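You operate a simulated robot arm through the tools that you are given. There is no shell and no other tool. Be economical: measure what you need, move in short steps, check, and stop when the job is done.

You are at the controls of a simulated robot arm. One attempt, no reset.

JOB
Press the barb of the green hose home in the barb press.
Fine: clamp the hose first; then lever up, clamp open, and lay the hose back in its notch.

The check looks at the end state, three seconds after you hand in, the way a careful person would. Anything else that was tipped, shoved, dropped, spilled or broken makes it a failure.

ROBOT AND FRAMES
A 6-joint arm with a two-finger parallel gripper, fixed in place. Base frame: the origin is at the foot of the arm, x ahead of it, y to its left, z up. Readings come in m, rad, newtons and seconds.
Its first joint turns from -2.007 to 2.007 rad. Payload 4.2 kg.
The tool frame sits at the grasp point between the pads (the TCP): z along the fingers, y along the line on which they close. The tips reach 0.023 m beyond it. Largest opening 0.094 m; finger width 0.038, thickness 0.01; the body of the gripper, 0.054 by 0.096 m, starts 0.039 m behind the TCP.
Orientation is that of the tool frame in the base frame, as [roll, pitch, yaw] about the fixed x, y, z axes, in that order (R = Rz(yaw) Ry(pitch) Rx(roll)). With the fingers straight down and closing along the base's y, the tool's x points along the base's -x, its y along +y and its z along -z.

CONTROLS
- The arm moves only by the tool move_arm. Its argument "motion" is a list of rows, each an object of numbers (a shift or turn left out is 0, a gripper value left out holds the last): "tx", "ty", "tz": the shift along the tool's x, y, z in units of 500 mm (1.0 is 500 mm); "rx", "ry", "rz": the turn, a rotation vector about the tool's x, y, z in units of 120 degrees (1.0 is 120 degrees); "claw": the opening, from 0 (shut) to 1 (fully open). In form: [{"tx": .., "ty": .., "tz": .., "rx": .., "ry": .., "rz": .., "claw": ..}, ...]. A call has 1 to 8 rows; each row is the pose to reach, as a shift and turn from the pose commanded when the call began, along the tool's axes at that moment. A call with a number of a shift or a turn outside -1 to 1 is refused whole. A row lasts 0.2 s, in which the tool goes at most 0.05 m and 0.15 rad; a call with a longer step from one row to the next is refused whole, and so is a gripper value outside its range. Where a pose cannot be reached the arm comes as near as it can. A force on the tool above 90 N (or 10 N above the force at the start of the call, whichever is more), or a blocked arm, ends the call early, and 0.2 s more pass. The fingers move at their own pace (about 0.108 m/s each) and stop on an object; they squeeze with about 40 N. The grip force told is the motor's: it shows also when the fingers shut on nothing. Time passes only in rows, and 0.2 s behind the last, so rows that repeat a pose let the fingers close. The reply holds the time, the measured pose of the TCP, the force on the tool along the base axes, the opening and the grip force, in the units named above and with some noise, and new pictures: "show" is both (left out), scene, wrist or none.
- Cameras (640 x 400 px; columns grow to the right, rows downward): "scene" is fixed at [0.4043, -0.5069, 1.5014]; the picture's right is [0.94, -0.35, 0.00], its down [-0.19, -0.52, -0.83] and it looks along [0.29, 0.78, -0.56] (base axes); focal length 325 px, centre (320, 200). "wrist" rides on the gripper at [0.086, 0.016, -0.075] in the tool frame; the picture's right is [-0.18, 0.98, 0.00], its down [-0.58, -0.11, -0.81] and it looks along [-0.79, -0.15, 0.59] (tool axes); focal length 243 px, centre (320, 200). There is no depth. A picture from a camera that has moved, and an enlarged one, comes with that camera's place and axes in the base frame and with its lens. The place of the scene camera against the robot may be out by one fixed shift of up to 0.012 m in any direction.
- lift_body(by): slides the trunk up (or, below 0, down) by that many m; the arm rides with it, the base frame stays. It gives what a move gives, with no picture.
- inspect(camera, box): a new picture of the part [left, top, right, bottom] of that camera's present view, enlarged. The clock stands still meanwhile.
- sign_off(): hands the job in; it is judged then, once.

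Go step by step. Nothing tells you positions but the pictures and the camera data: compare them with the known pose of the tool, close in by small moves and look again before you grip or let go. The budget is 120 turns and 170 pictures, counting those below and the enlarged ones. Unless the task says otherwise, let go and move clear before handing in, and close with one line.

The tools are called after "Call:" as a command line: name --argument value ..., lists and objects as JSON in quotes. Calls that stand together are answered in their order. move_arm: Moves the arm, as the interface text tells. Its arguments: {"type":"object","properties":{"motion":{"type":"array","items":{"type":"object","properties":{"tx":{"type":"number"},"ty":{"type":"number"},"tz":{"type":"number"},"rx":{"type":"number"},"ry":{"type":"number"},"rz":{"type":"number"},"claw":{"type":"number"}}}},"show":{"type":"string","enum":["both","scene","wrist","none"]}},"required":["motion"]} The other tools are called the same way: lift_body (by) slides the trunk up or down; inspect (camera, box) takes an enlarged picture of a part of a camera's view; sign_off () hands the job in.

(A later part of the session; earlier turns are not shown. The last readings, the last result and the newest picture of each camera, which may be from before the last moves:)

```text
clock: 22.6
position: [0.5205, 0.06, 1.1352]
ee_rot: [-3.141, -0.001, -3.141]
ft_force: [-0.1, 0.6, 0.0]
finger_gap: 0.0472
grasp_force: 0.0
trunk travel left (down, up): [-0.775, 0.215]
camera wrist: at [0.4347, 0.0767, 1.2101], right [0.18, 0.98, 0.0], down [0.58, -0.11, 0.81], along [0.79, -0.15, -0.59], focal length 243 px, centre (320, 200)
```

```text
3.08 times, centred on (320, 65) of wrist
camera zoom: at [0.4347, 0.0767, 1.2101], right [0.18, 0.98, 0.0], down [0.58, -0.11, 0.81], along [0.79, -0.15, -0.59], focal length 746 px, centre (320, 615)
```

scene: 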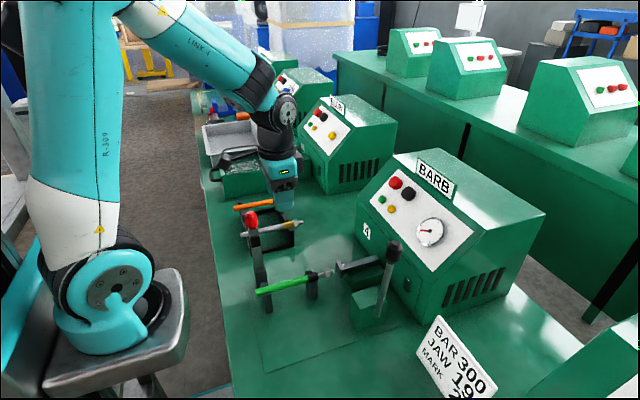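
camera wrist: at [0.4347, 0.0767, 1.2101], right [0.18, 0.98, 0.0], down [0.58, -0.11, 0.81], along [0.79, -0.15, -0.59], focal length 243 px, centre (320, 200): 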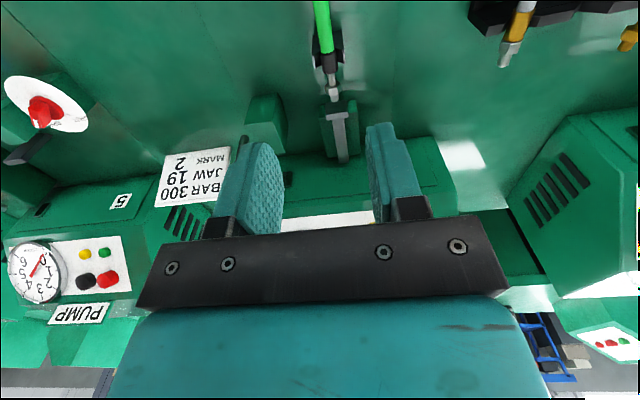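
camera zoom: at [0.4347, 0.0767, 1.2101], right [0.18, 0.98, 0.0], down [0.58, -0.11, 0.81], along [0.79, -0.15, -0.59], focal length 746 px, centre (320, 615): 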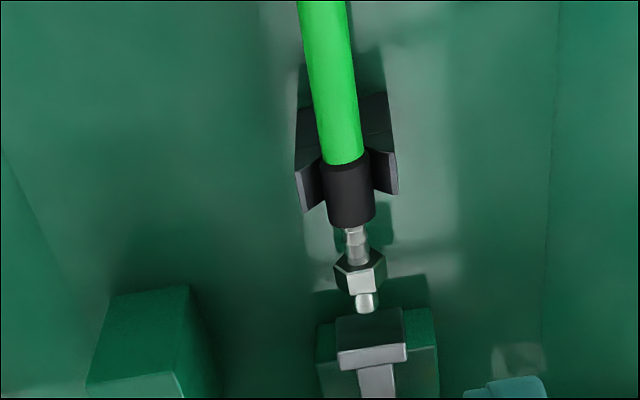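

The hose is seated in both Vs, with a small gap to the ram. Next is the clamp lever: I'll yaw 90° and go above the red knob.

Call:
move_arm --motion '[{"rz": -0.07, "tx": 0.013, "ty": 0.025, "claw": 0.9}, {"rz": -0.14, "tx": 0.026, "ty": 0.05}, {"rz": -0.21, "tx": 0.04, "ty": 0.075}, {"rz": -0.28, "tx": 0.053, "ty": 0.1}, {"rz": -0.35, "tx": 0.066, "ty": 0.125}, {"rz": -0.42, "tx": 0.08, "ty": 0.15}, {"rz": -0.49, "tx": 0.093, "ty": 0.175}, {"rz": -0.56, "tx": 0.107, "ty": 0.2}]' --show "none"

Call:
move_arm --motion '[{"rz": -0.065}, {"rz": -0.13}, {"rz": -0.19}]'

Call:
inspect --camera "wrist" --box '[180, 0, 480, 220]'

Call:
inspect --camera "scene" --box '[190, 150, 330, 320]'

```text
clock: 24.4
position: [0.4672, 0.1603, 1.1327]
ee_rot: [3.14, 0.001, -1.968]
ft_force: [0.0, -0.2, 0.0]
finger_gap: 0.0846
grasp_force: 0.1
trunk travel left (down, up): [-0.775, 0.215]
```

```text
clock: 25.2
position: [0.4678, 0.16, 1.1324]
ee_rot: [3.142, 0.0, -1.569]
ft_force: [-0.1, 0.3, 0.3]
finger_gap: 0.0847
grasp_force: 0.0
trunk travel left (down, up): [-0.775, 0.215]
camera wrist: at [0.4511, 0.0738, 1.2067], right [-0.98, 0.18, 0.0], down [0.11, 0.58, 0.81], along [0.15, 0.79, -0.59], focal length 243 px, centre (320, 200)
```

scene: 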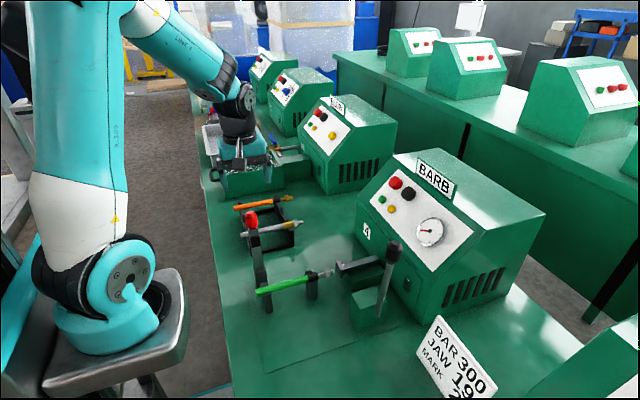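
wrist: 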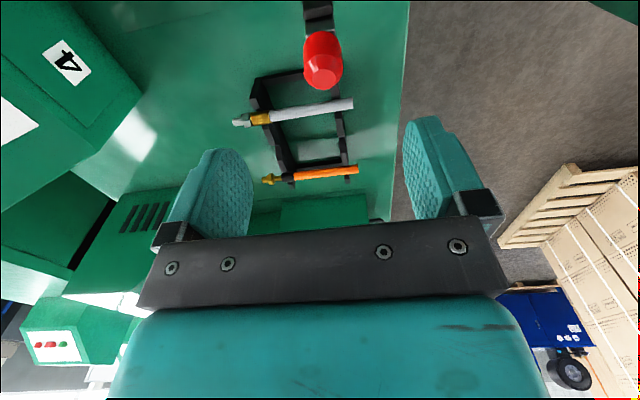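

```text
1.82 times, centred on (330, 110) of wrist
camera zoom: at [0.4511, 0.0738, 1.2067], right [-0.98, 0.18, 0.0], down [0.11, 0.58, 0.81], along [0.15, 0.79, -0.59], focal length 441 px, centre (302, 364)
```

zoom: 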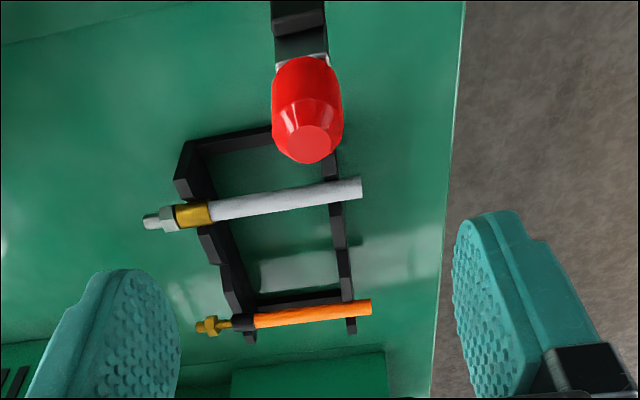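

```text
2.35 times, centred on (260, 235) of scene
camera zoom: at [0.4043, -0.5069, 1.5014], right [0.94, -0.35, 0.0], down [-0.19, -0.52, -0.83], along [0.29, 0.78, -0.56], focal length 765 px, centre (461, 118)
```

zoom: 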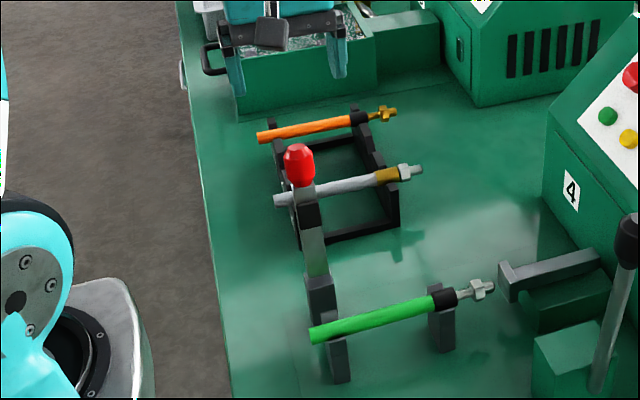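

The knob runs from about (0.152, z 0.977) to (0.164, z 1.027) at x≈0.467. I'll descend over it and close.

Call:
move_arm --motion '[{"tz": 0.09, "tx": 0.004}, {"tz": 0.18, "tx": 0.004}, {"tz": 0.255, "tx": 0.004}]'

Call:
inspect --camera "scene" --box '[190, 150, 330, 320]'

```text
clock: 26.0
position: [0.4683, 0.1586, 1.0049]
ee_rot: [3.14, 0.0, -1.571]
ft_force: [-0.1, -0.4, -0.1]
finger_gap: 0.0845
grasp_force: 0.0
trunk travel left (down, up): [-0.775, 0.215]
camera wrist: at [0.4519, 0.0725, 1.0792], right [-0.98, 0.18, 0.0], down [0.11, 0.58, 0.81], along [0.15, 0.79, -0.59], focal length 243 px, centre (320, 200)
```

scene: 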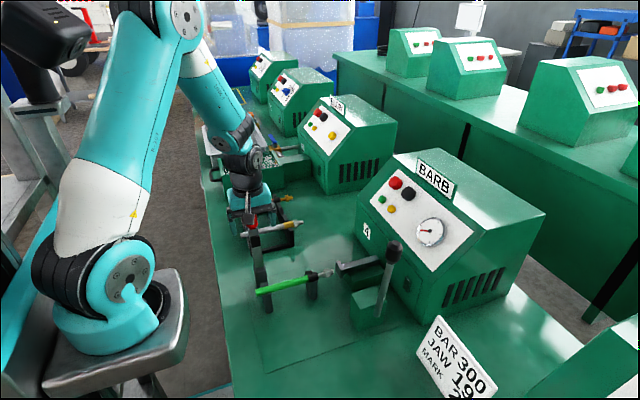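
wrist: 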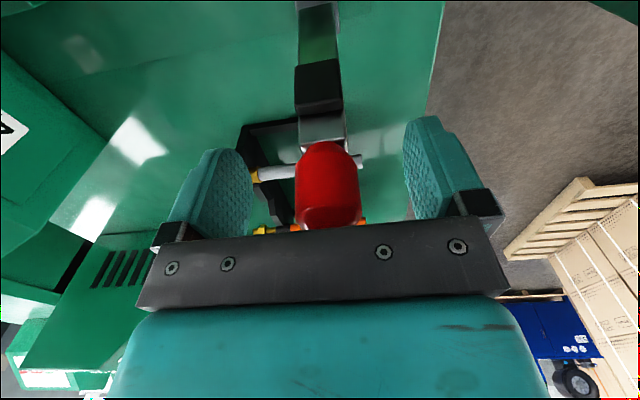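

```text
2.35 times, centred on (260, 235) of scene
camera zoom: at [0.4043, -0.5069, 1.5014], right [0.94, -0.35, 0.0], down [-0.19, -0.52, -0.83], along [0.29, 0.78, -0.56], focal length 765 px, centre (461, 118)
```

zoom: 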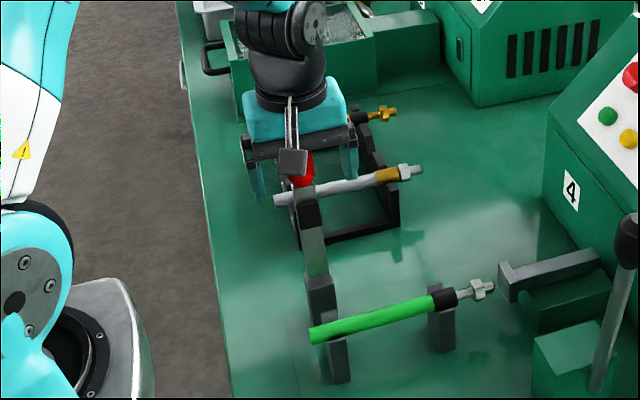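

The knob is centred between the pads. I'll close and begin the swing toward −y along the estimated arc, watching force.

Call:
move_arm --motion '[{"claw": 0}, {"claw": 0}, {"claw": 0}, {"claw": 0}]' --show "none"

Call:
move_arm --motion '[{"tx": 0.028, "tz": -0.004}, {"tx": 0.056, "tz": -0.006}, {"tx": 0.082, "tz": -0.005}, {"tx": 0.108, "tz": -0.001}]'

Call:
inspect --camera "scene" --box '[190, 150, 330, 320]'

```text
clock: 27.0
position: [0.4657, 0.1598, 1.0048]
ee_rot: [3.136, -0.002, -1.568]
ft_force: [-33.3, -0.1, -9.7]
finger_gap: 0.0294
grasp_force: 45.0
trunk travel left (down, up): [-0.775, 0.215]
```

```text
clock: 28.0
position: [0.4644, 0.1038, 1.0069]
ee_rot: [3.14, 0.004, -1.57]
ft_force: [-31.9, 9.8, 9.6]
finger_gap: 0.0296
grasp_force: 44.9
trunk travel left (down, up): [-0.775, 0.215]
camera wrist: at [0.4493, 0.0186, 1.0804], right [-0.98, 0.18, 0.0], down [0.11, 0.58, 0.81], along [0.15, 0.8, -0.59], focal length 243 px, centre (320, 200)
```

scene: 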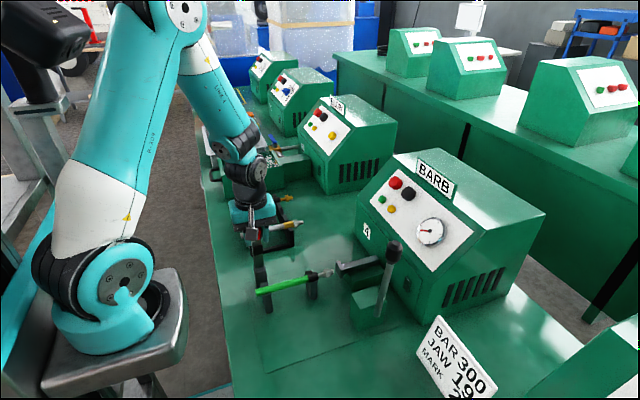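
wrist: 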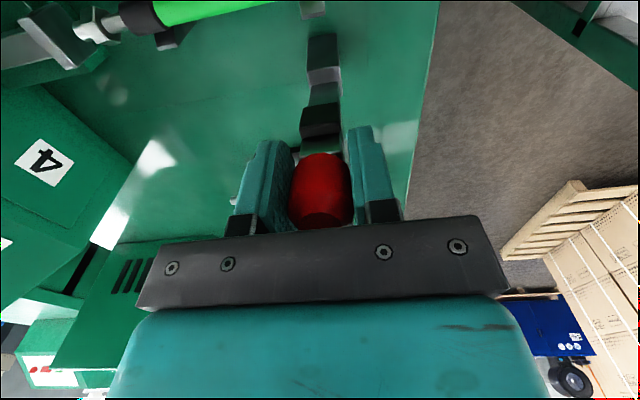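

```text
2.35 times, centred on (260, 235) of scene
camera zoom: at [0.4043, -0.5069, 1.5014], right [0.94, -0.35, 0.0], down [-0.19, -0.52, -0.83], along [0.29, 0.78, -0.56], focal length 765 px, centre (461, 118)
```

zoom: 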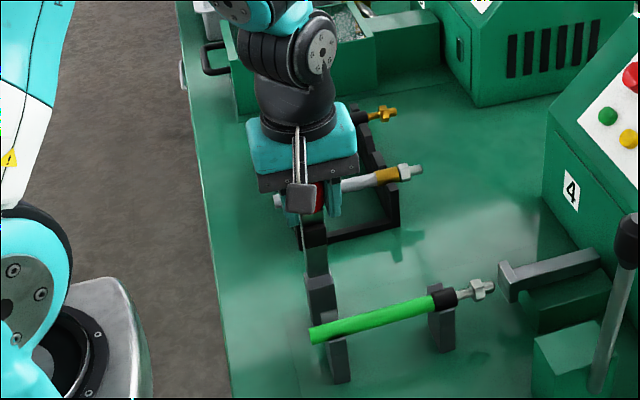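

The lever follows with low arc force. There's a small sideways load, so I'll ease x by 3 mm and continue the arc.

Call:
move_arm --motion '[{"tx": 0.025, "tz": 0.007, "ty": 0.006}, {"tx": 0.05, "tz": 0.016, "ty": 0.006}, {"tx": 0.073, "tz": 0.029, "ty": 0.006}, {"tx": 0.095, "tz": 0.042, "ty": 0.006}, {"tx": 0.115, "tz": 0.059, "ty": 0.006}, {"tx": 0.134, "tz": 0.077, "ty": 0.006}]'

Call:
inspect --camera "scene" --box '[190, 170, 350, 320]'

```text
clock: 29.4
position: [0.4653, 0.0377, 0.9673]
ee_rot: [-3.141, 0.001, -1.571]
ft_force: [8.2, 5.4, 10.0]
finger_gap: 0.0293
grasp_force: 45.0
trunk travel left (down, up): [-0.775, 0.215]
camera wrist: at [0.4486, -0.0487, 1.0422], right [-0.98, 0.18, 0.0], down [0.11, 0.58, 0.81], along [0.15, 0.79, -0.59], focal length 243 px, centre (320, 200)
```

scene: 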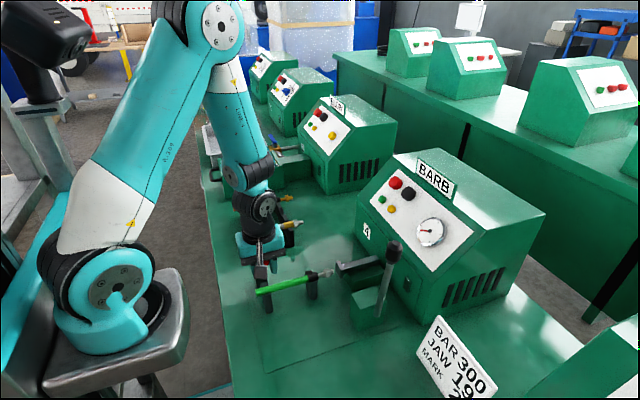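
wrist: 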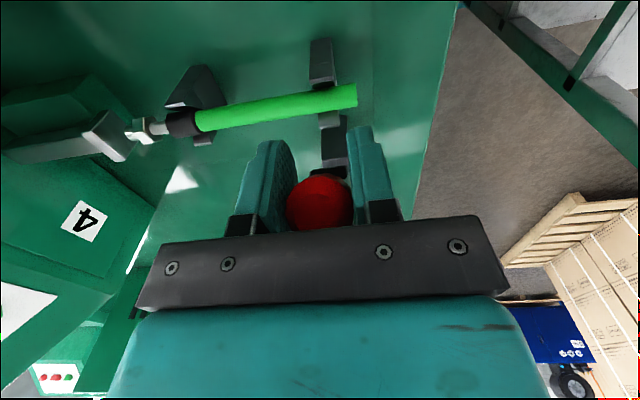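

```text
2.67 times, centred on (270, 245) of scene
camera zoom: at [0.4043, -0.5069, 1.5014], right [0.94, -0.35, 0.0], down [-0.19, -0.52, -0.83], along [0.29, 0.78, -0.56], focal length 867 px, centre (453, 80)
```

zoom: 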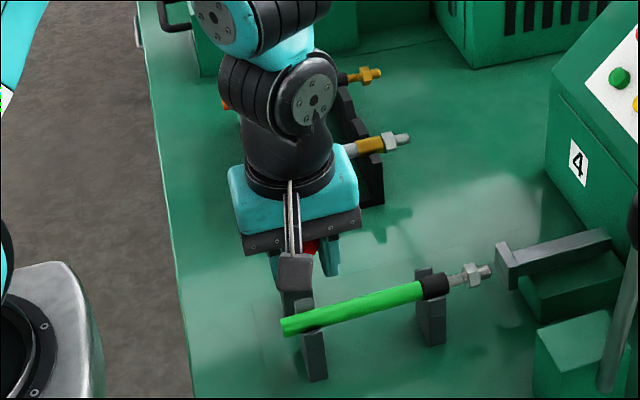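

The arc model fits well. I'll continue toward closed.

Call:
move_arm --motion '[{"tx": 0.016, "tz": 0.02}, {"tx": 0.031, "tz": 0.042}, {"tx": 0.042, "tz": 0.066}, {"tx": 0.052, "tz": 0.09}, {"tx": 0.059, "tz": 0.115}]'

Call:
inspect --camera "scene" --box '[190, 190, 350, 320]'

Call:
inspect --camera "wrist" --box '[100, 0, 440, 240]'

```text
clock: 30.6
position: [0.4648, 0.0072, 0.9112]
ee_rot: [-3.141, -0.001, -1.571]
ft_force: [15.7, -5.4, 9.9]
finger_gap: 0.0293
grasp_force: 44.9
trunk travel left (down, up): [-0.775, 0.215]
camera wrist: at [0.4487, -0.0784, 0.9842], right [-0.98, 0.18, 0.0], down [0.11, 0.58, 0.81], along [0.15, 0.79, -0.59], focal length 243 px, centre (320, 200)
```

scene: 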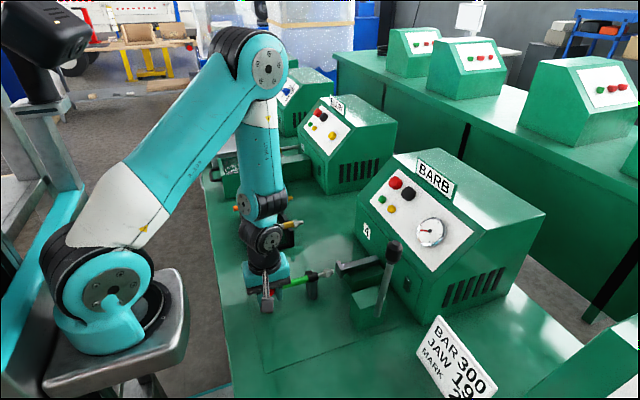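
wrist: 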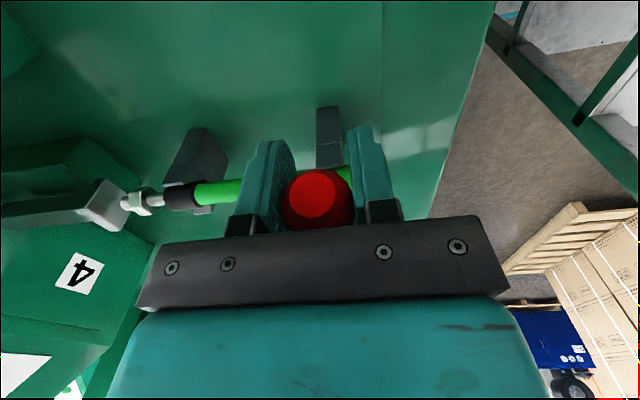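

```text
3.08 times, centred on (270, 255) of scene
camera zoom: at [0.4043, -0.5069, 1.5014], right [0.94, -0.35, 0.0], down [-0.19, -0.52, -0.83], along [0.29, 0.78, -0.56], focal length 1001 px, centre (474, 31)
```

zoom: 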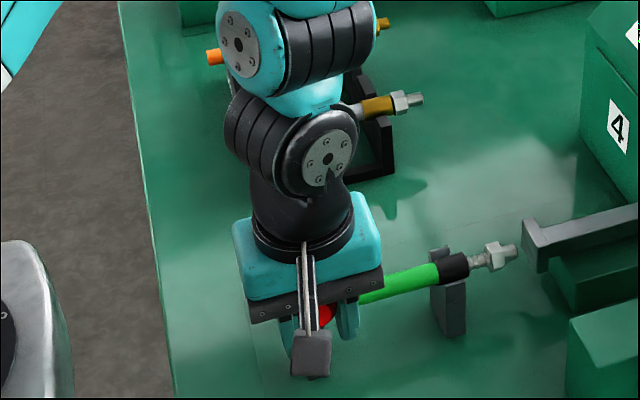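

```text
1.67 times, centred on (270, 120) of wrist
camera zoom: at [0.4487, -0.0784, 0.9842], right [-0.98, 0.18, 0.0], down [0.11, 0.58, 0.81], along [0.15, 0.79, -0.59], focal length 404 px, centre (403, 333)
```

zoom: 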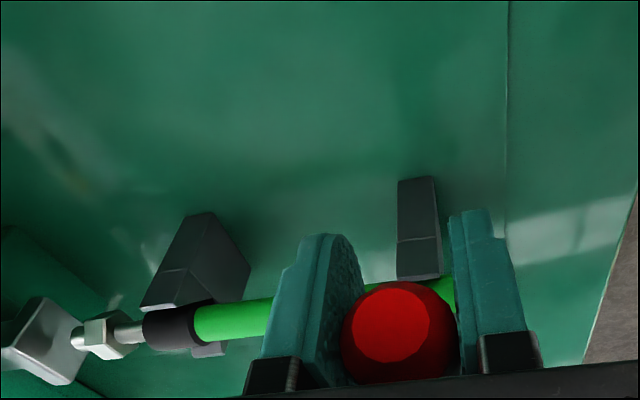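

Nearly horizontal now. I'll press on in small steps until the pad bears on the hose.

Call:
move_arm --motion '[{"tx": 0.003, "tz": 0.012}, {"tx": 0.004, "tz": 0.024}, {"tx": 0.005, "tz": 0.036}]' --show "none"

Call:
inspect --camera "wrist" --box '[100, 0, 440, 240]'

```text
clock: 31.4
position: [0.4647, 0.0056, 0.893]
ee_rot: [-3.14, 0.0, -1.572]
ft_force: [18.6, -5.2, 10.0]
finger_gap: 0.0295
grasp_force: 44.6
trunk travel left (down, up): [-0.775, 0.215]
```

```text
1.67 times, centred on (270, 120) of wrist
camera zoom: at [0.4487, -0.0808, 0.9663], right [-0.98, 0.18, 0.0], down [0.11, 0.58, 0.81], along [0.15, 0.79, -0.59], focal length 404 px, centre (403, 333)
```

zoom: 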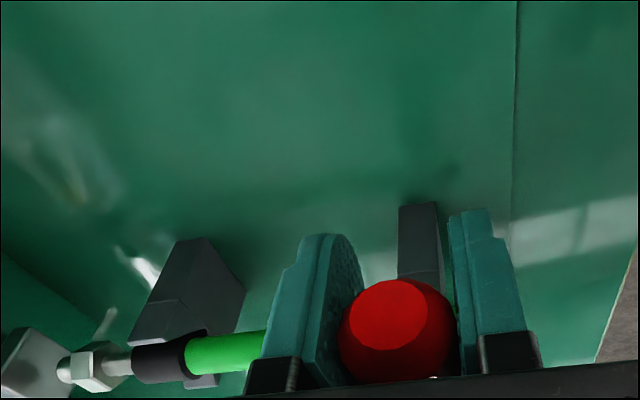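

Constant light friction and no contact yet, so I'll continue down.

Call:
move_arm --motion '[{"tz": 0.008}, {"tz": 0.016}, {"tz": 0.024}]' --show "none"

Call:
inspect --camera "wrist" --box '[100, 0, 440, 240]'

Call:
inspect --camera "scene" --box '[190, 190, 350, 320]'

```text
clock: 32.2
position: [0.4642, 0.005, 0.8799]
ee_rot: [-3.141, 0.001, -1.571]
ft_force: [21.5, -9.3, 9.7]
finger_gap: 0.0293
grasp_force: 45.4
trunk travel left (down, up): [-0.775, 0.215]
```

```text
1.67 times, centred on (270, 120) of wrist
camera zoom: at [0.4487, -0.0808, 0.9536], right [-0.98, 0.18, 0.0], down [0.11, 0.58, 0.81], along [0.15, 0.79, -0.59], focal length 404 px, centre (403, 333)
```

zoom: 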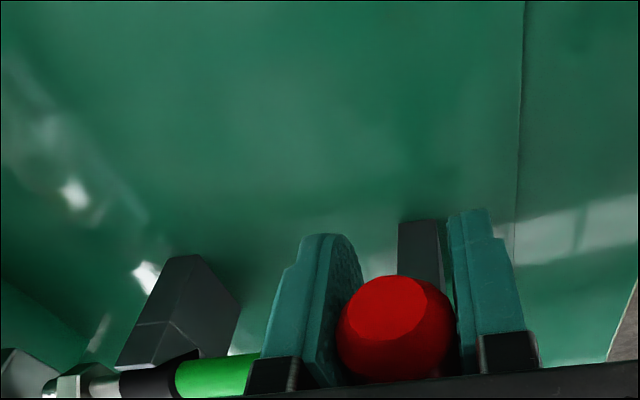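

```text
3.08 times, centred on (270, 255) of scene
camera zoom: at [0.4043, -0.5069, 1.5014], right [0.94, -0.35, 0.0], down [-0.19, -0.52, -0.83], along [0.29, 0.78, -0.56], focal length 1001 px, centre (474, 31)
```

zoom: 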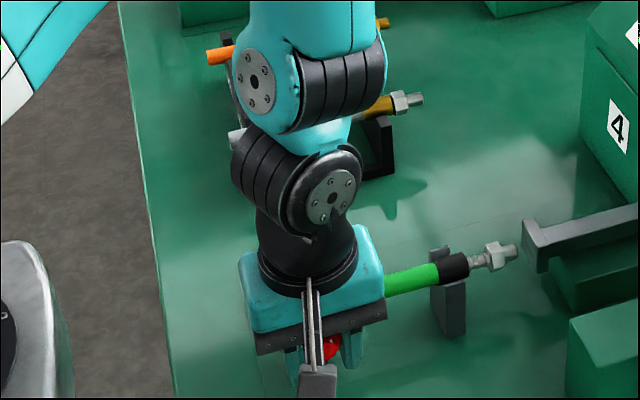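

Still only friction, so I'll continue a little.

Call:
move_arm --motion '[{"tz": 0.006}, {"tz": 0.012}]' --show "none"

Call:
move_arm --motion '[{"tz": 0.006, "tx": -0.001}, {"tz": 0.012, "tx": -0.002}]' --show "none"

Call:
inspect --camera "scene" --box '[190, 190, 350, 320]'

```text
clock: 32.8
position: [0.4651, 0.005, 0.8741]
ee_rot: [-3.14, 0.003, -1.571]
ft_force: [19.8, -1.7, 14.0]
finger_gap: 0.0294
grasp_force: 45.2
trunk travel left (down, up): [-0.775, 0.215]
```

```text
clock: 33.4
position: [0.4648, 0.0051, 0.868]
ee_rot: [-3.14, -0.001, -1.571]
ft_force: [23.2, -2.7, 30.0]
finger_gap: 0.0294
grasp_force: 44.9
trunk travel left (down, up): [-0.775, 0.215]
```

```text
3.08 times, centred on (270, 255) of scene
camera zoom: at [0.4043, -0.5069, 1.5014], right [0.94, -0.35, 0.0], down [-0.19, -0.52, -0.83], along [0.29, 0.78, -0.56], focal length 1001 px, centre (474, 31)
```

zoom: 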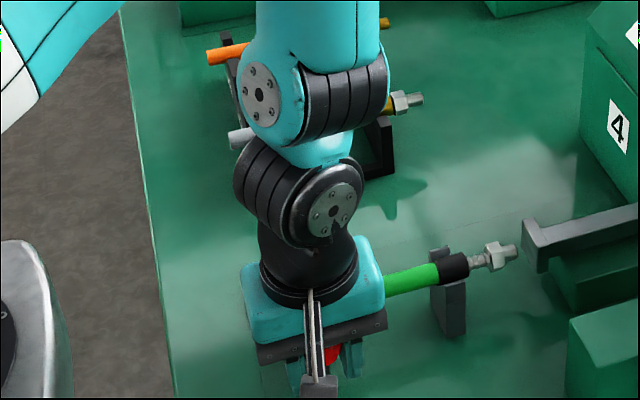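

Force is rising as the pad compresses the hose. I'll take one more small push.

Call:
move_arm --motion '[{"tz": 0.004}, {"tz": 0.008}]' --show "none"

```text
clock: 34.0
position: [0.4656, 0.0061, 0.8649]
ee_rot: [-3.139, 0.002, -1.57]
ft_force: [22.3, -3.3, 58.0]
finger_gap: 0.029
grasp_force: 44.9
trunk travel left (down, up): [-0.775, 0.215]
```

It's firm at 58 N. I'll open and rise to see whether it holds.

Call:
move_arm --motion '[{"claw": 0.3}, {"claw": 0.6}, {"claw": 0.75}, {"claw": 0.75}]' --show "none"

Call:
move_arm --motion '[{"tz": -0.06}, {"tz": -0.14}, {"tz": -0.23}, {"tz": -0.32}, {"tz": -0.41}, {"tz": -0.5}]'

Call:
inspect --camera "scene" --box '[230, 210, 390, 330]'

Call:
inspect --camera "wrist" --box '[120, 0, 440, 200]'

```text
clock: 35.0
position: [0.4649, 0.0067, 0.8643]
ee_rot: [-3.139, 0.003, -1.571]
ft_force: [17.4, -2.0, 62.1]
finger_gap: 0.0704
grasp_force: 0.0
trunk travel left (down, up): [-0.775, 0.215]
```

```text
clock: 36.4
position: [0.4662, 0.0081, 1.1121]
ee_rot: [3.14, -0.001, -1.571]
ft_force: [-0.1, 0.6, -0.2]
finger_gap: 0.0705
grasp_force: 0.1
trunk travel left (down, up): [-0.775, 0.215]
camera wrist: at [0.4497, -0.0781, 1.1866], right [-0.98, 0.18, 0.0], down [0.11, 0.58, 0.81], along [0.15, 0.79, -0.59], focal length 243 px, centre (320, 200)
```

scene: 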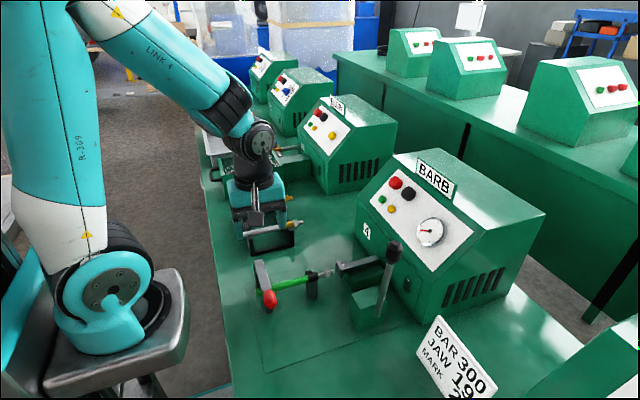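
wrist: 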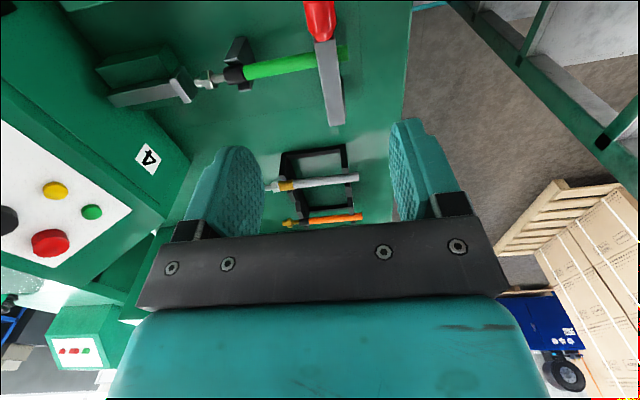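

```text
3.33 times, centred on (310, 270) of scene
camera zoom: at [0.4043, -0.5069, 1.5014], right [0.94, -0.35, 0.0], down [-0.19, -0.52, -0.83], along [0.29, 0.78, -0.56], focal length 1084 px, centre (353, -33)
```

zoom: 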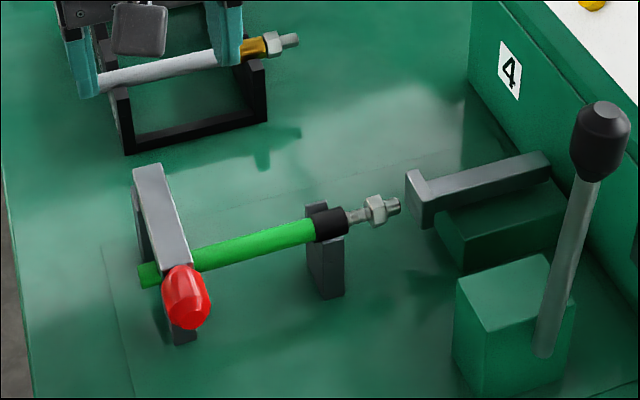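

```text
2.00 times, centred on (280, 100) of wrist
camera zoom: at [0.4497, -0.0781, 1.1866], right [-0.98, 0.18, 0.0], down [0.11, 0.58, 0.81], along [0.15, 0.79, -0.59], focal length 485 px, centre (400, 400)
```

zoom: 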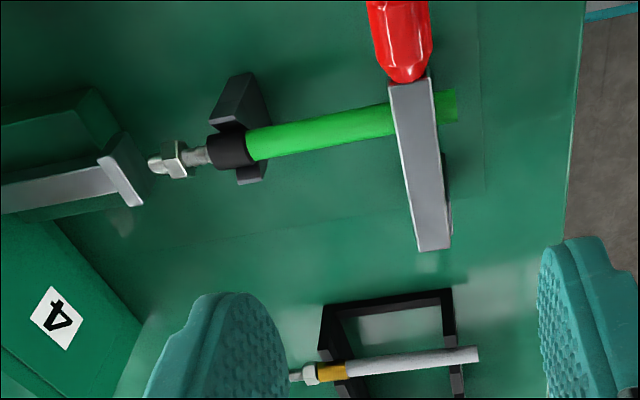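

The clamp stays closed on the hose. Next is the black press lever: I'll rotate back and approach from −x at height.

Call:
move_arm --motion '[{"rz": 0.07, "tx": 0.024, "ty": -0.03, "tz": -0.02}, {"rz": 0.14, "tx": 0.05, "ty": -0.06, "tz": -0.04}, {"rz": 0.21, "tx": 0.074, "ty": -0.09, "tz": -0.06}, {"rz": 0.28, "tx": 0.1, "ty": -0.12, "tz": -0.08}, {"rz": 0.35, "tx": 0.125, "ty": -0.15, "tz": -0.1}, {"rz": 0.42, "tx": 0.15, "ty": -0.18, "tz": -0.12}, {"rz": 0.49, "tx": 0.175, "ty": -0.21, "tz": -0.14}, {"rz": 0.56, "tx": 0.196, "ty": -0.24, "tz": -0.16}]' --show "none"

Call:
move_arm --motion '[{"rz": 0.065}, {"rz": 0.13}, {"rz": 0.19}]'

Call:
inspect --camera "wrist" --box '[180, 0, 480, 230]'

```text
clock: 38.2
position: [0.5857, -0.094, 1.1945]
ee_rot: [3.14, -0.002, -2.747]
ft_force: [0.0, -0.1, 0.6]
finger_gap: 0.0704
grasp_force: 0.1
trunk travel left (down, up): [-0.775, 0.215]
```

```text
clock: 39.0
position: [0.5847, -0.0926, 1.1933]
ee_rot: [3.141, 0.001, 3.139]
ft_force: [0.5, 0.4, 0.1]
finger_gap: 0.0702
grasp_force: 0.1
trunk travel left (down, up): [-0.775, 0.215]
camera wrist: at [0.4976, -0.0757, 1.2681], right [0.19, 0.98, 0.0], down [0.58, -0.11, 0.81], along [0.79, -0.15, -0.59], focal length 243 px, centre (320, 200)
```

scene: 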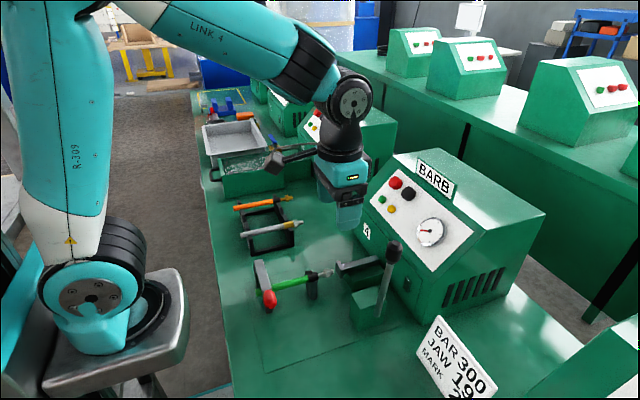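
wrist: 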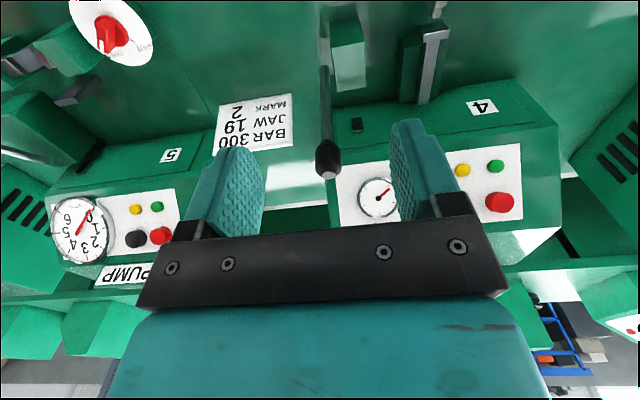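

```text
1.74 times, centred on (330, 115) of wrist
camera zoom: at [0.4976, -0.0757, 1.2681], right [0.19, 0.98, 0.0], down [0.58, -0.11, 0.81], along [0.79, -0.15, -0.59], focal length 422 px, centre (303, 348)
```

zoom: 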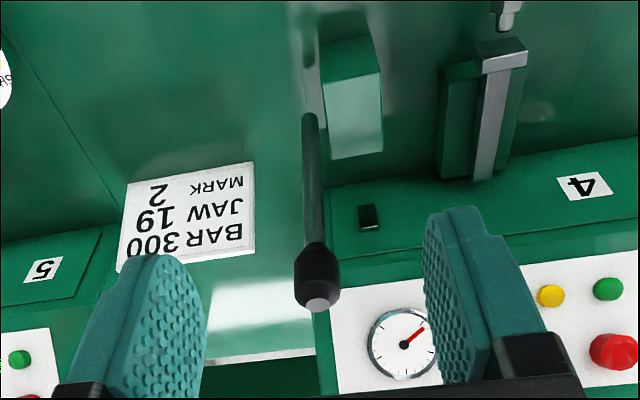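

The press knob is near (0.710, −0.107, 1.05) and its pivot near (0.698, −0.104, 0.845). I'll move above the knob and look again.

Call:
move_arm --motion '[{"tx": -0.08, "ty": -0.01, "tz": 0.03}, {"tx": -0.16, "ty": -0.02, "tz": 0.06}, {"tx": -0.24, "ty": -0.028, "tz": 0.09}]'

Call:
inspect --camera "wrist" --box '[220, 0, 420, 230]'

Call:
inspect --camera "scene" --box '[340, 180, 440, 340]'

```text
clock: 39.8
position: [0.7038, -0.1071, 1.1496]
ee_rot: [3.141, 0.002, 3.141]
ft_force: [-0.5, -0.1, 0.5]
finger_gap: 0.0704
grasp_force: 0.0
trunk travel left (down, up): [-0.775, 0.215]
camera wrist: at [0.6174, -0.0904, 1.2234], right [0.18, 0.98, 0.0], down [0.58, -0.11, 0.81], along [0.79, -0.15, -0.59], focal length 243 px, centre (320, 200)
```

scene: 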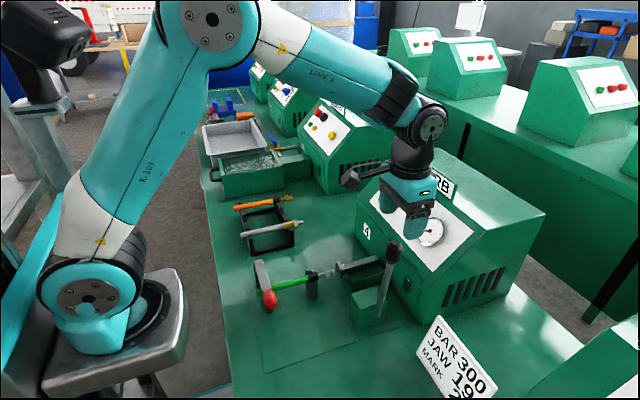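
wrist: 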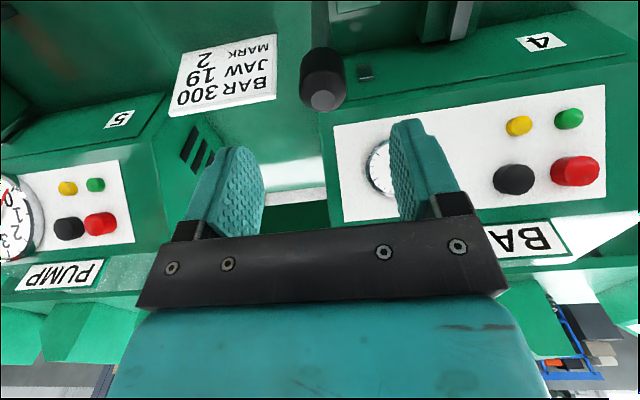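

```text
1.74 times, centred on (320, 115) of wrist
camera zoom: at [0.6174, -0.0904, 1.2234], right [0.18, 0.98, 0.0], down [0.58, -0.11, 0.81], along [0.79, -0.15, -0.59], focal length 422 px, centre (320, 348)
```

zoom: 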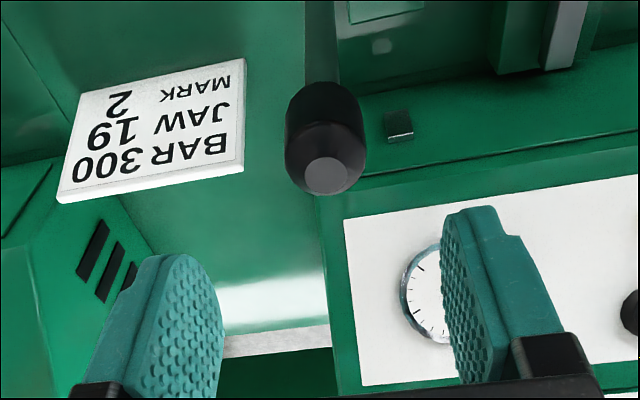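

```text
2.50 times, centred on (390, 260) of scene
camera zoom: at [0.4043, -0.5069, 1.5014], right [0.94, -0.35, 0.0], down [-0.19, -0.52, -0.83], along [0.29, 0.78, -0.56], focal length 813 px, centre (145, 50)
```

zoom: 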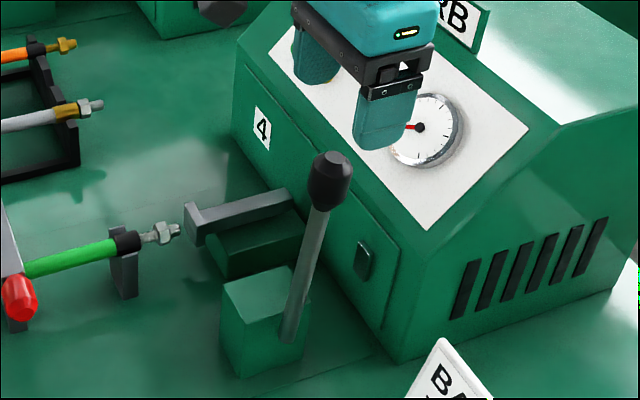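

The knob refines to (0.7035, −0.105, 1.055), directly under the tool. I'll descend and check the centring.

Call:
move_arm --motion '[{"tz": 0.09, "ty": 0.004}, {"tz": 0.185, "ty": 0.004}]'

```text
clock: 40.4
position: [0.705, -0.1025, 1.056]
ee_rot: [-3.141, 0.002, -3.141]
ft_force: [0.2, -1.0, -0.6]
finger_gap: 0.0705
grasp_force: 0.0
trunk travel left (down, up): [-0.775, 0.215]
camera wrist: at [0.6178, -0.0858, 1.1297], right [0.18, 0.98, 0.0], down [0.58, -0.11, 0.81], along [0.79, -0.15, -0.59], focal length 243 px, centre (320, 200)
```

scene: 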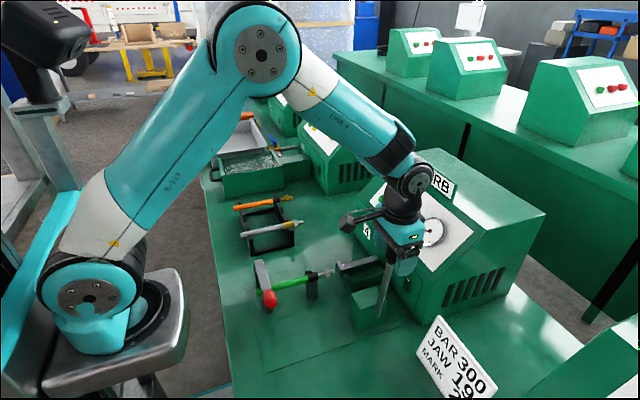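
wrist: 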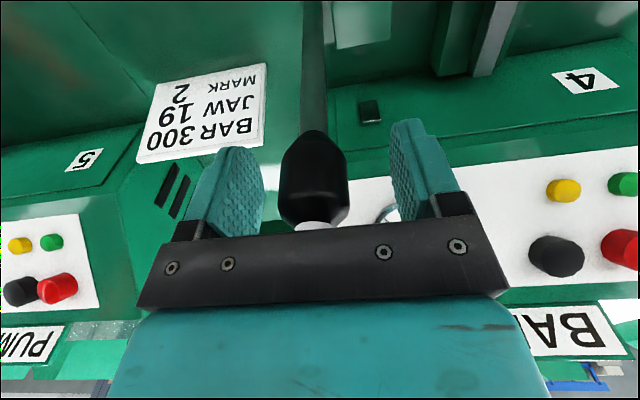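

The knob sits about 5 mm toward −y. I'll shift, close, and start pulling the lever toward −x.

Call:
move_arm --motion '[{"ty": -0.009}, {"ty": -0.009, "claw": 0}, {"ty": -0.009, "claw": 0}, {"ty": -0.009, "claw": 0}, {"ty": -0.009, "claw": 0}]' --show "none"

Call:
move_arm --motion '[{"tx": 0.04, "tz": 0.002}, {"tx": 0.08, "tz": 0.006}]'

Call:
inspect --camera "scene" --box '[250, 200, 430, 330]'

```text
clock: 41.6
position: [0.7048, -0.1052, 1.0562]
ee_rot: [3.141, -0.001, -3.138]
ft_force: [0.0, 20.1, -5.3]
finger_gap: 0.0315
grasp_force: 44.3
trunk travel left (down, up): [-0.775, 0.215]
```

```text
clock: 42.2
position: [0.665, -0.1054, 1.0547]
ee_rot: [3.14, 0.002, -3.138]
ft_force: [7.7, 26.9, 7.8]
finger_gap: 0.0317
grasp_force: 45.1
trunk travel left (down, up): [-0.775, 0.215]
camera wrist: at [0.5786, -0.089, 1.1279], right [0.18, 0.98, 0.0], down [0.58, -0.11, 0.81], along [0.79, -0.14, -0.59], focal length 243 px, centre (320, 200)
```

scene: 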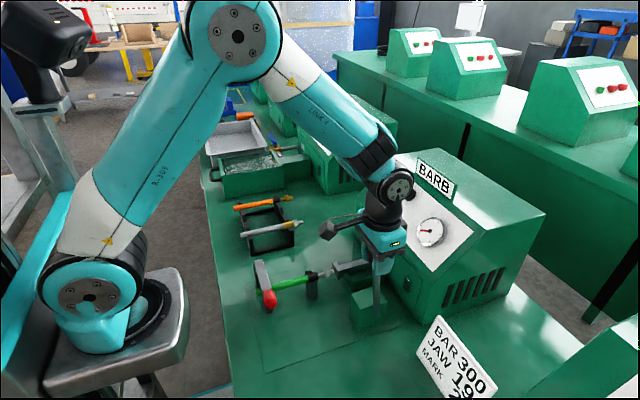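
wrist: 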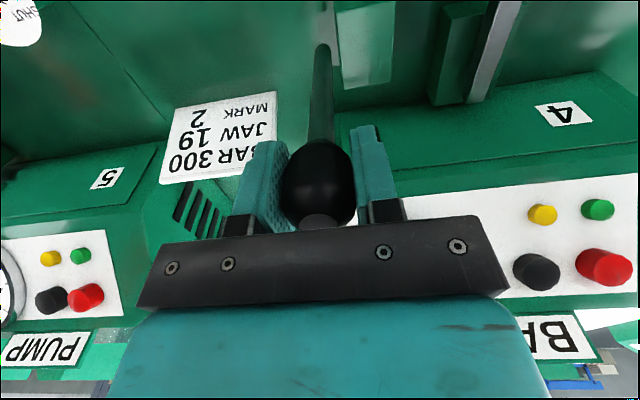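

```text
3.08 times, centred on (340, 265) of scene
camera zoom: at [0.4043, -0.5069, 1.5014], right [0.94, -0.35, 0.0], down [-0.19, -0.52, -0.83], along [0.29, 0.78, -0.56], focal length 1001 px, centre (258, 0)
```

zoom: 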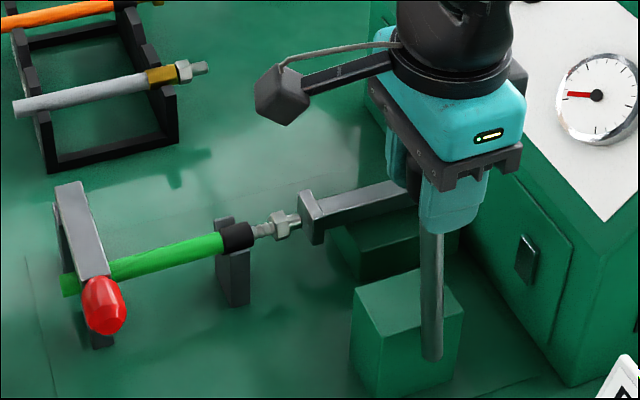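

The ram advances with the lever and is now close to the barb. I'll continue about 10°.

Call:
move_arm --motion '[{"tx": 0.025, "tz": 0.006, "ty": 0.004}, {"tx": 0.05, "tz": 0.013, "ty": 0.004}, {"tx": 0.075, "tz": 0.021, "ty": 0.004}]' --show "none"

Call:
inspect --camera "scene" --box '[250, 230, 390, 320]'

```text
clock: 43.0
position: [0.6263, -0.1048, 1.0436]
ee_rot: [3.139, 0.0, -3.138]
ft_force: [7.4, 20.7, 2.7]
finger_gap: 0.0311
grasp_force: 45.1
trunk travel left (down, up): [-0.775, 0.215]
```

```text
4.44 times, centred on (320, 275) of scene
camera zoom: at [0.4043, -0.5069, 1.5014], right [0.94, -0.35, 0.0], down [-0.19, -0.52, -0.83], along [0.29, 0.78, -0.56], focal length 1445 px, centre (320, -133)
```

zoom: 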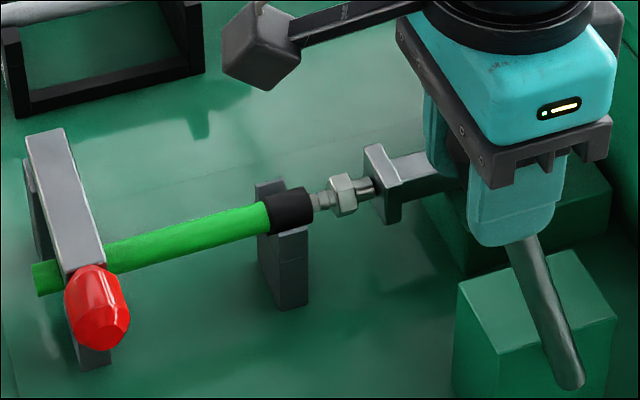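

The ram now touches the barb tip. I'll continue in small steps.

Call:
move_arm --motion '[{"tx": 0.023, "tz": 0.01}, {"tx": 0.046, "tz": 0.02}, {"tx": 0.067, "tz": 0.031}]' --show "none"

Call:
inspect --camera "scene" --box '[250, 230, 390, 320]'

```text
clock: 43.8
position: [0.5926, -0.1053, 1.0276]
ee_rot: [3.139, 0.001, 3.141]
ft_force: [8.7, 19.9, -0.7]
finger_gap: 0.0311
grasp_force: 45.0
trunk travel left (down, up): [-0.775, 0.215]
```

```text
4.44 times, centred on (320, 275) of scene
camera zoom: at [0.4043, -0.5069, 1.5014], right [0.94, -0.35, 0.0], down [-0.19, -0.52, -0.83], along [0.29, 0.78, -0.56], focal length 1445 px, centre (320, -133)
```

zoom: 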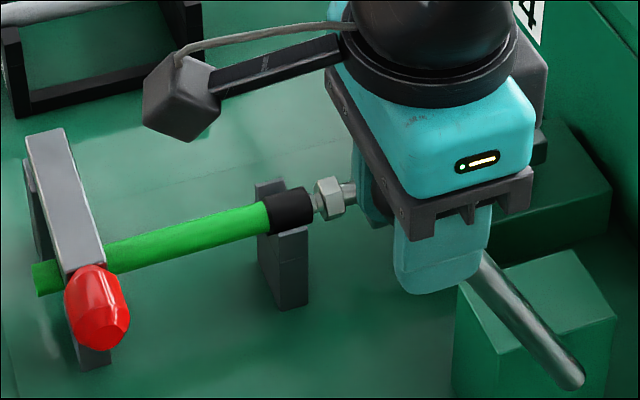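

The barb is going in and the nut is nearly at the collar. I'll continue until it stops.

Call:
move_arm --motion '[{"tx": 0.016, "tz": 0.01}, {"tx": 0.032, "tz": 0.021}]' --show "none"

Call:
inspect --camera "scene" --box '[250, 230, 390, 320]'

Call:
inspect --camera "wrist" --box '[320, 0, 640, 200]'

```text
clock: 44.4
position: [0.576, -0.1055, 1.0157]
ee_rot: [3.141, -0.001, -3.141]
ft_force: [6.1, 15.1, 4.3]
finger_gap: 0.0311
grasp_force: 44.7
trunk travel left (down, up): [-0.775, 0.215]
```

```text
4.44 times, centred on (320, 275) of scene
camera zoom: at [0.4043, -0.5069, 1.5014], right [0.94, -0.35, 0.0], down [-0.19, -0.52, -0.83], along [0.29, 0.78, -0.56], focal length 1445 px, centre (320, -133)
```

zoom: 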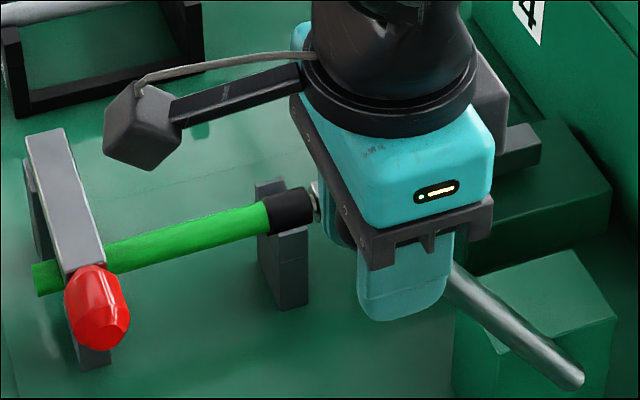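

```text
2.00 times, centred on (480, 100) of wrist
camera zoom: at [0.4902, -0.0884, 1.0907], right [0.18, 0.98, 0.0], down [0.58, -0.11, 0.81], along [0.79, -0.15, -0.59], focal length 485 px, centre (0, 400)
```

zoom: 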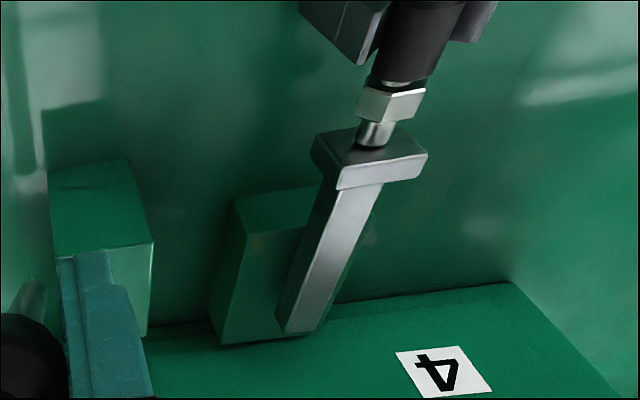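

The wrist view is excellent: a small gap of about 3 mm remains between nut and collar. I'll push on a few degrees at a time.

Call:
move_arm --motion '[{"tx": 0.01, "tz": 0.007}, {"tx": 0.02, "tz": 0.014}]' --show "none"

Call:
inspect --camera "wrist" --box '[440, 0, 600, 120]'

```text
clock: 45.0
position: [0.5655, -0.1048, 1.0087]
ee_rot: [-3.141, 0.0, -3.14]
ft_force: [11.7, 17.1, -2.6]
finger_gap: 0.0311
grasp_force: 45.2
trunk travel left (down, up): [-0.775, 0.215]
```

```text
3.33 times, centred on (520, 60) of wrist
camera zoom: at [0.48, -0.0885, 1.0836], right [0.18, 0.98, 0.0], down [0.58, -0.11, 0.81], along [0.79, -0.15, -0.59], focal length 809 px, centre (-347, 667)
```

zoom: 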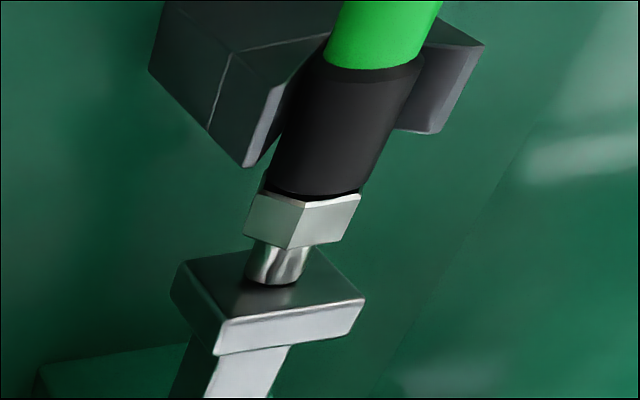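

It's nearly flush. I'll go a little further until the force rises.

Call:
move_arm --motion '[{"tx": 0.005, "tz": 0.004}, {"tx": 0.01, "tz": 0.008}]' --show "none"

Call:
inspect --camera "wrist" --box '[440, 0, 600, 120]'

```text
clock: 45.6
position: [0.5624, -0.1039, 1.0061]
ee_rot: [3.139, 0.0, -3.139]
ft_force: [7.6, 21.2, 4.4]
finger_gap: 0.0312
grasp_force: 45.0
trunk travel left (down, up): [-0.775, 0.215]
```

```text
3.33 times, centred on (520, 60) of wrist
camera zoom: at [0.4755, -0.0887, 1.0802], right [0.18, 0.98, 0.0], down [0.58, -0.11, 0.81], along [0.79, -0.15, -0.59], focal length 809 px, centre (-347, 667)
```

zoom: 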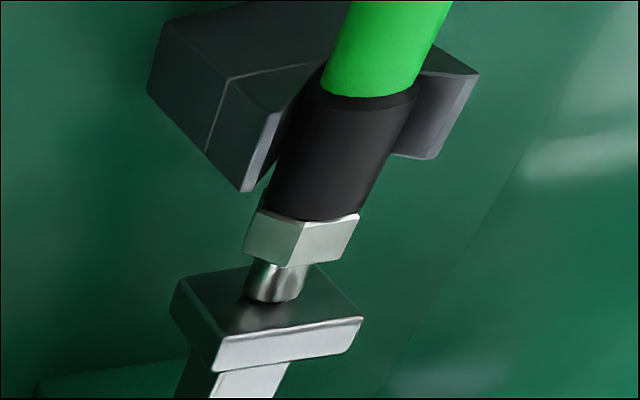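

The nut now looks flush. One more 2–3 mm nudge should confirm a hard stop.

Call:
move_arm --motion '[{"tx": 0.004, "tz": 0.003}, {"tx": 0.008, "tz": 0.006}]' --show "none"

Call:
inspect --camera "wrist" --box '[440, 0, 600, 120]'

Call:
inspect --camera "scene" --box '[250, 230, 390, 320]'

```text
clock: 46.2
position: [0.5586, -0.1052, 1.0031]
ee_rot: [3.138, 0.001, -3.14]
ft_force: [11.0, 22.9, 5.2]
finger_gap: 0.031
grasp_force: 45.2
trunk travel left (down, up): [-0.775, 0.215]
```

```text
3.33 times, centred on (520, 60) of wrist
camera zoom: at [0.4717, -0.0888, 1.077], right [0.18, 0.98, 0.0], down [0.58, -0.11, 0.81], along [0.79, -0.15, -0.59], focal length 809 px, centre (-347, 667)
```

zoom: 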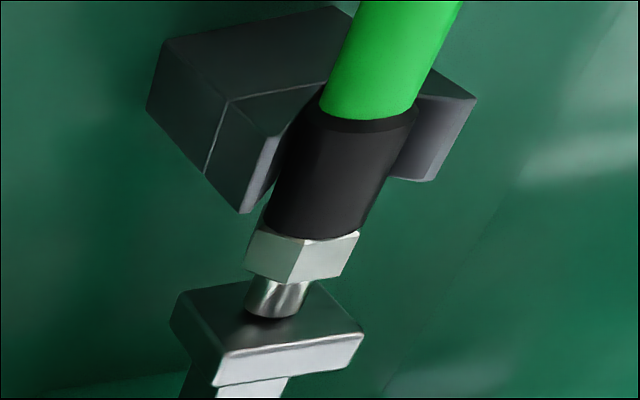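

```text
4.44 times, centred on (320, 275) of scene
camera zoom: at [0.4043, -0.5069, 1.5014], right [0.94, -0.35, 0.0], down [-0.19, -0.52, -0.83], along [0.29, 0.78, -0.56], focal length 1445 px, centre (320, -133)
```

zoom: 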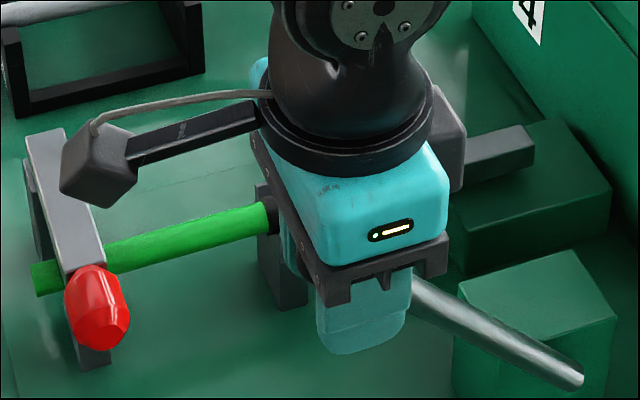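

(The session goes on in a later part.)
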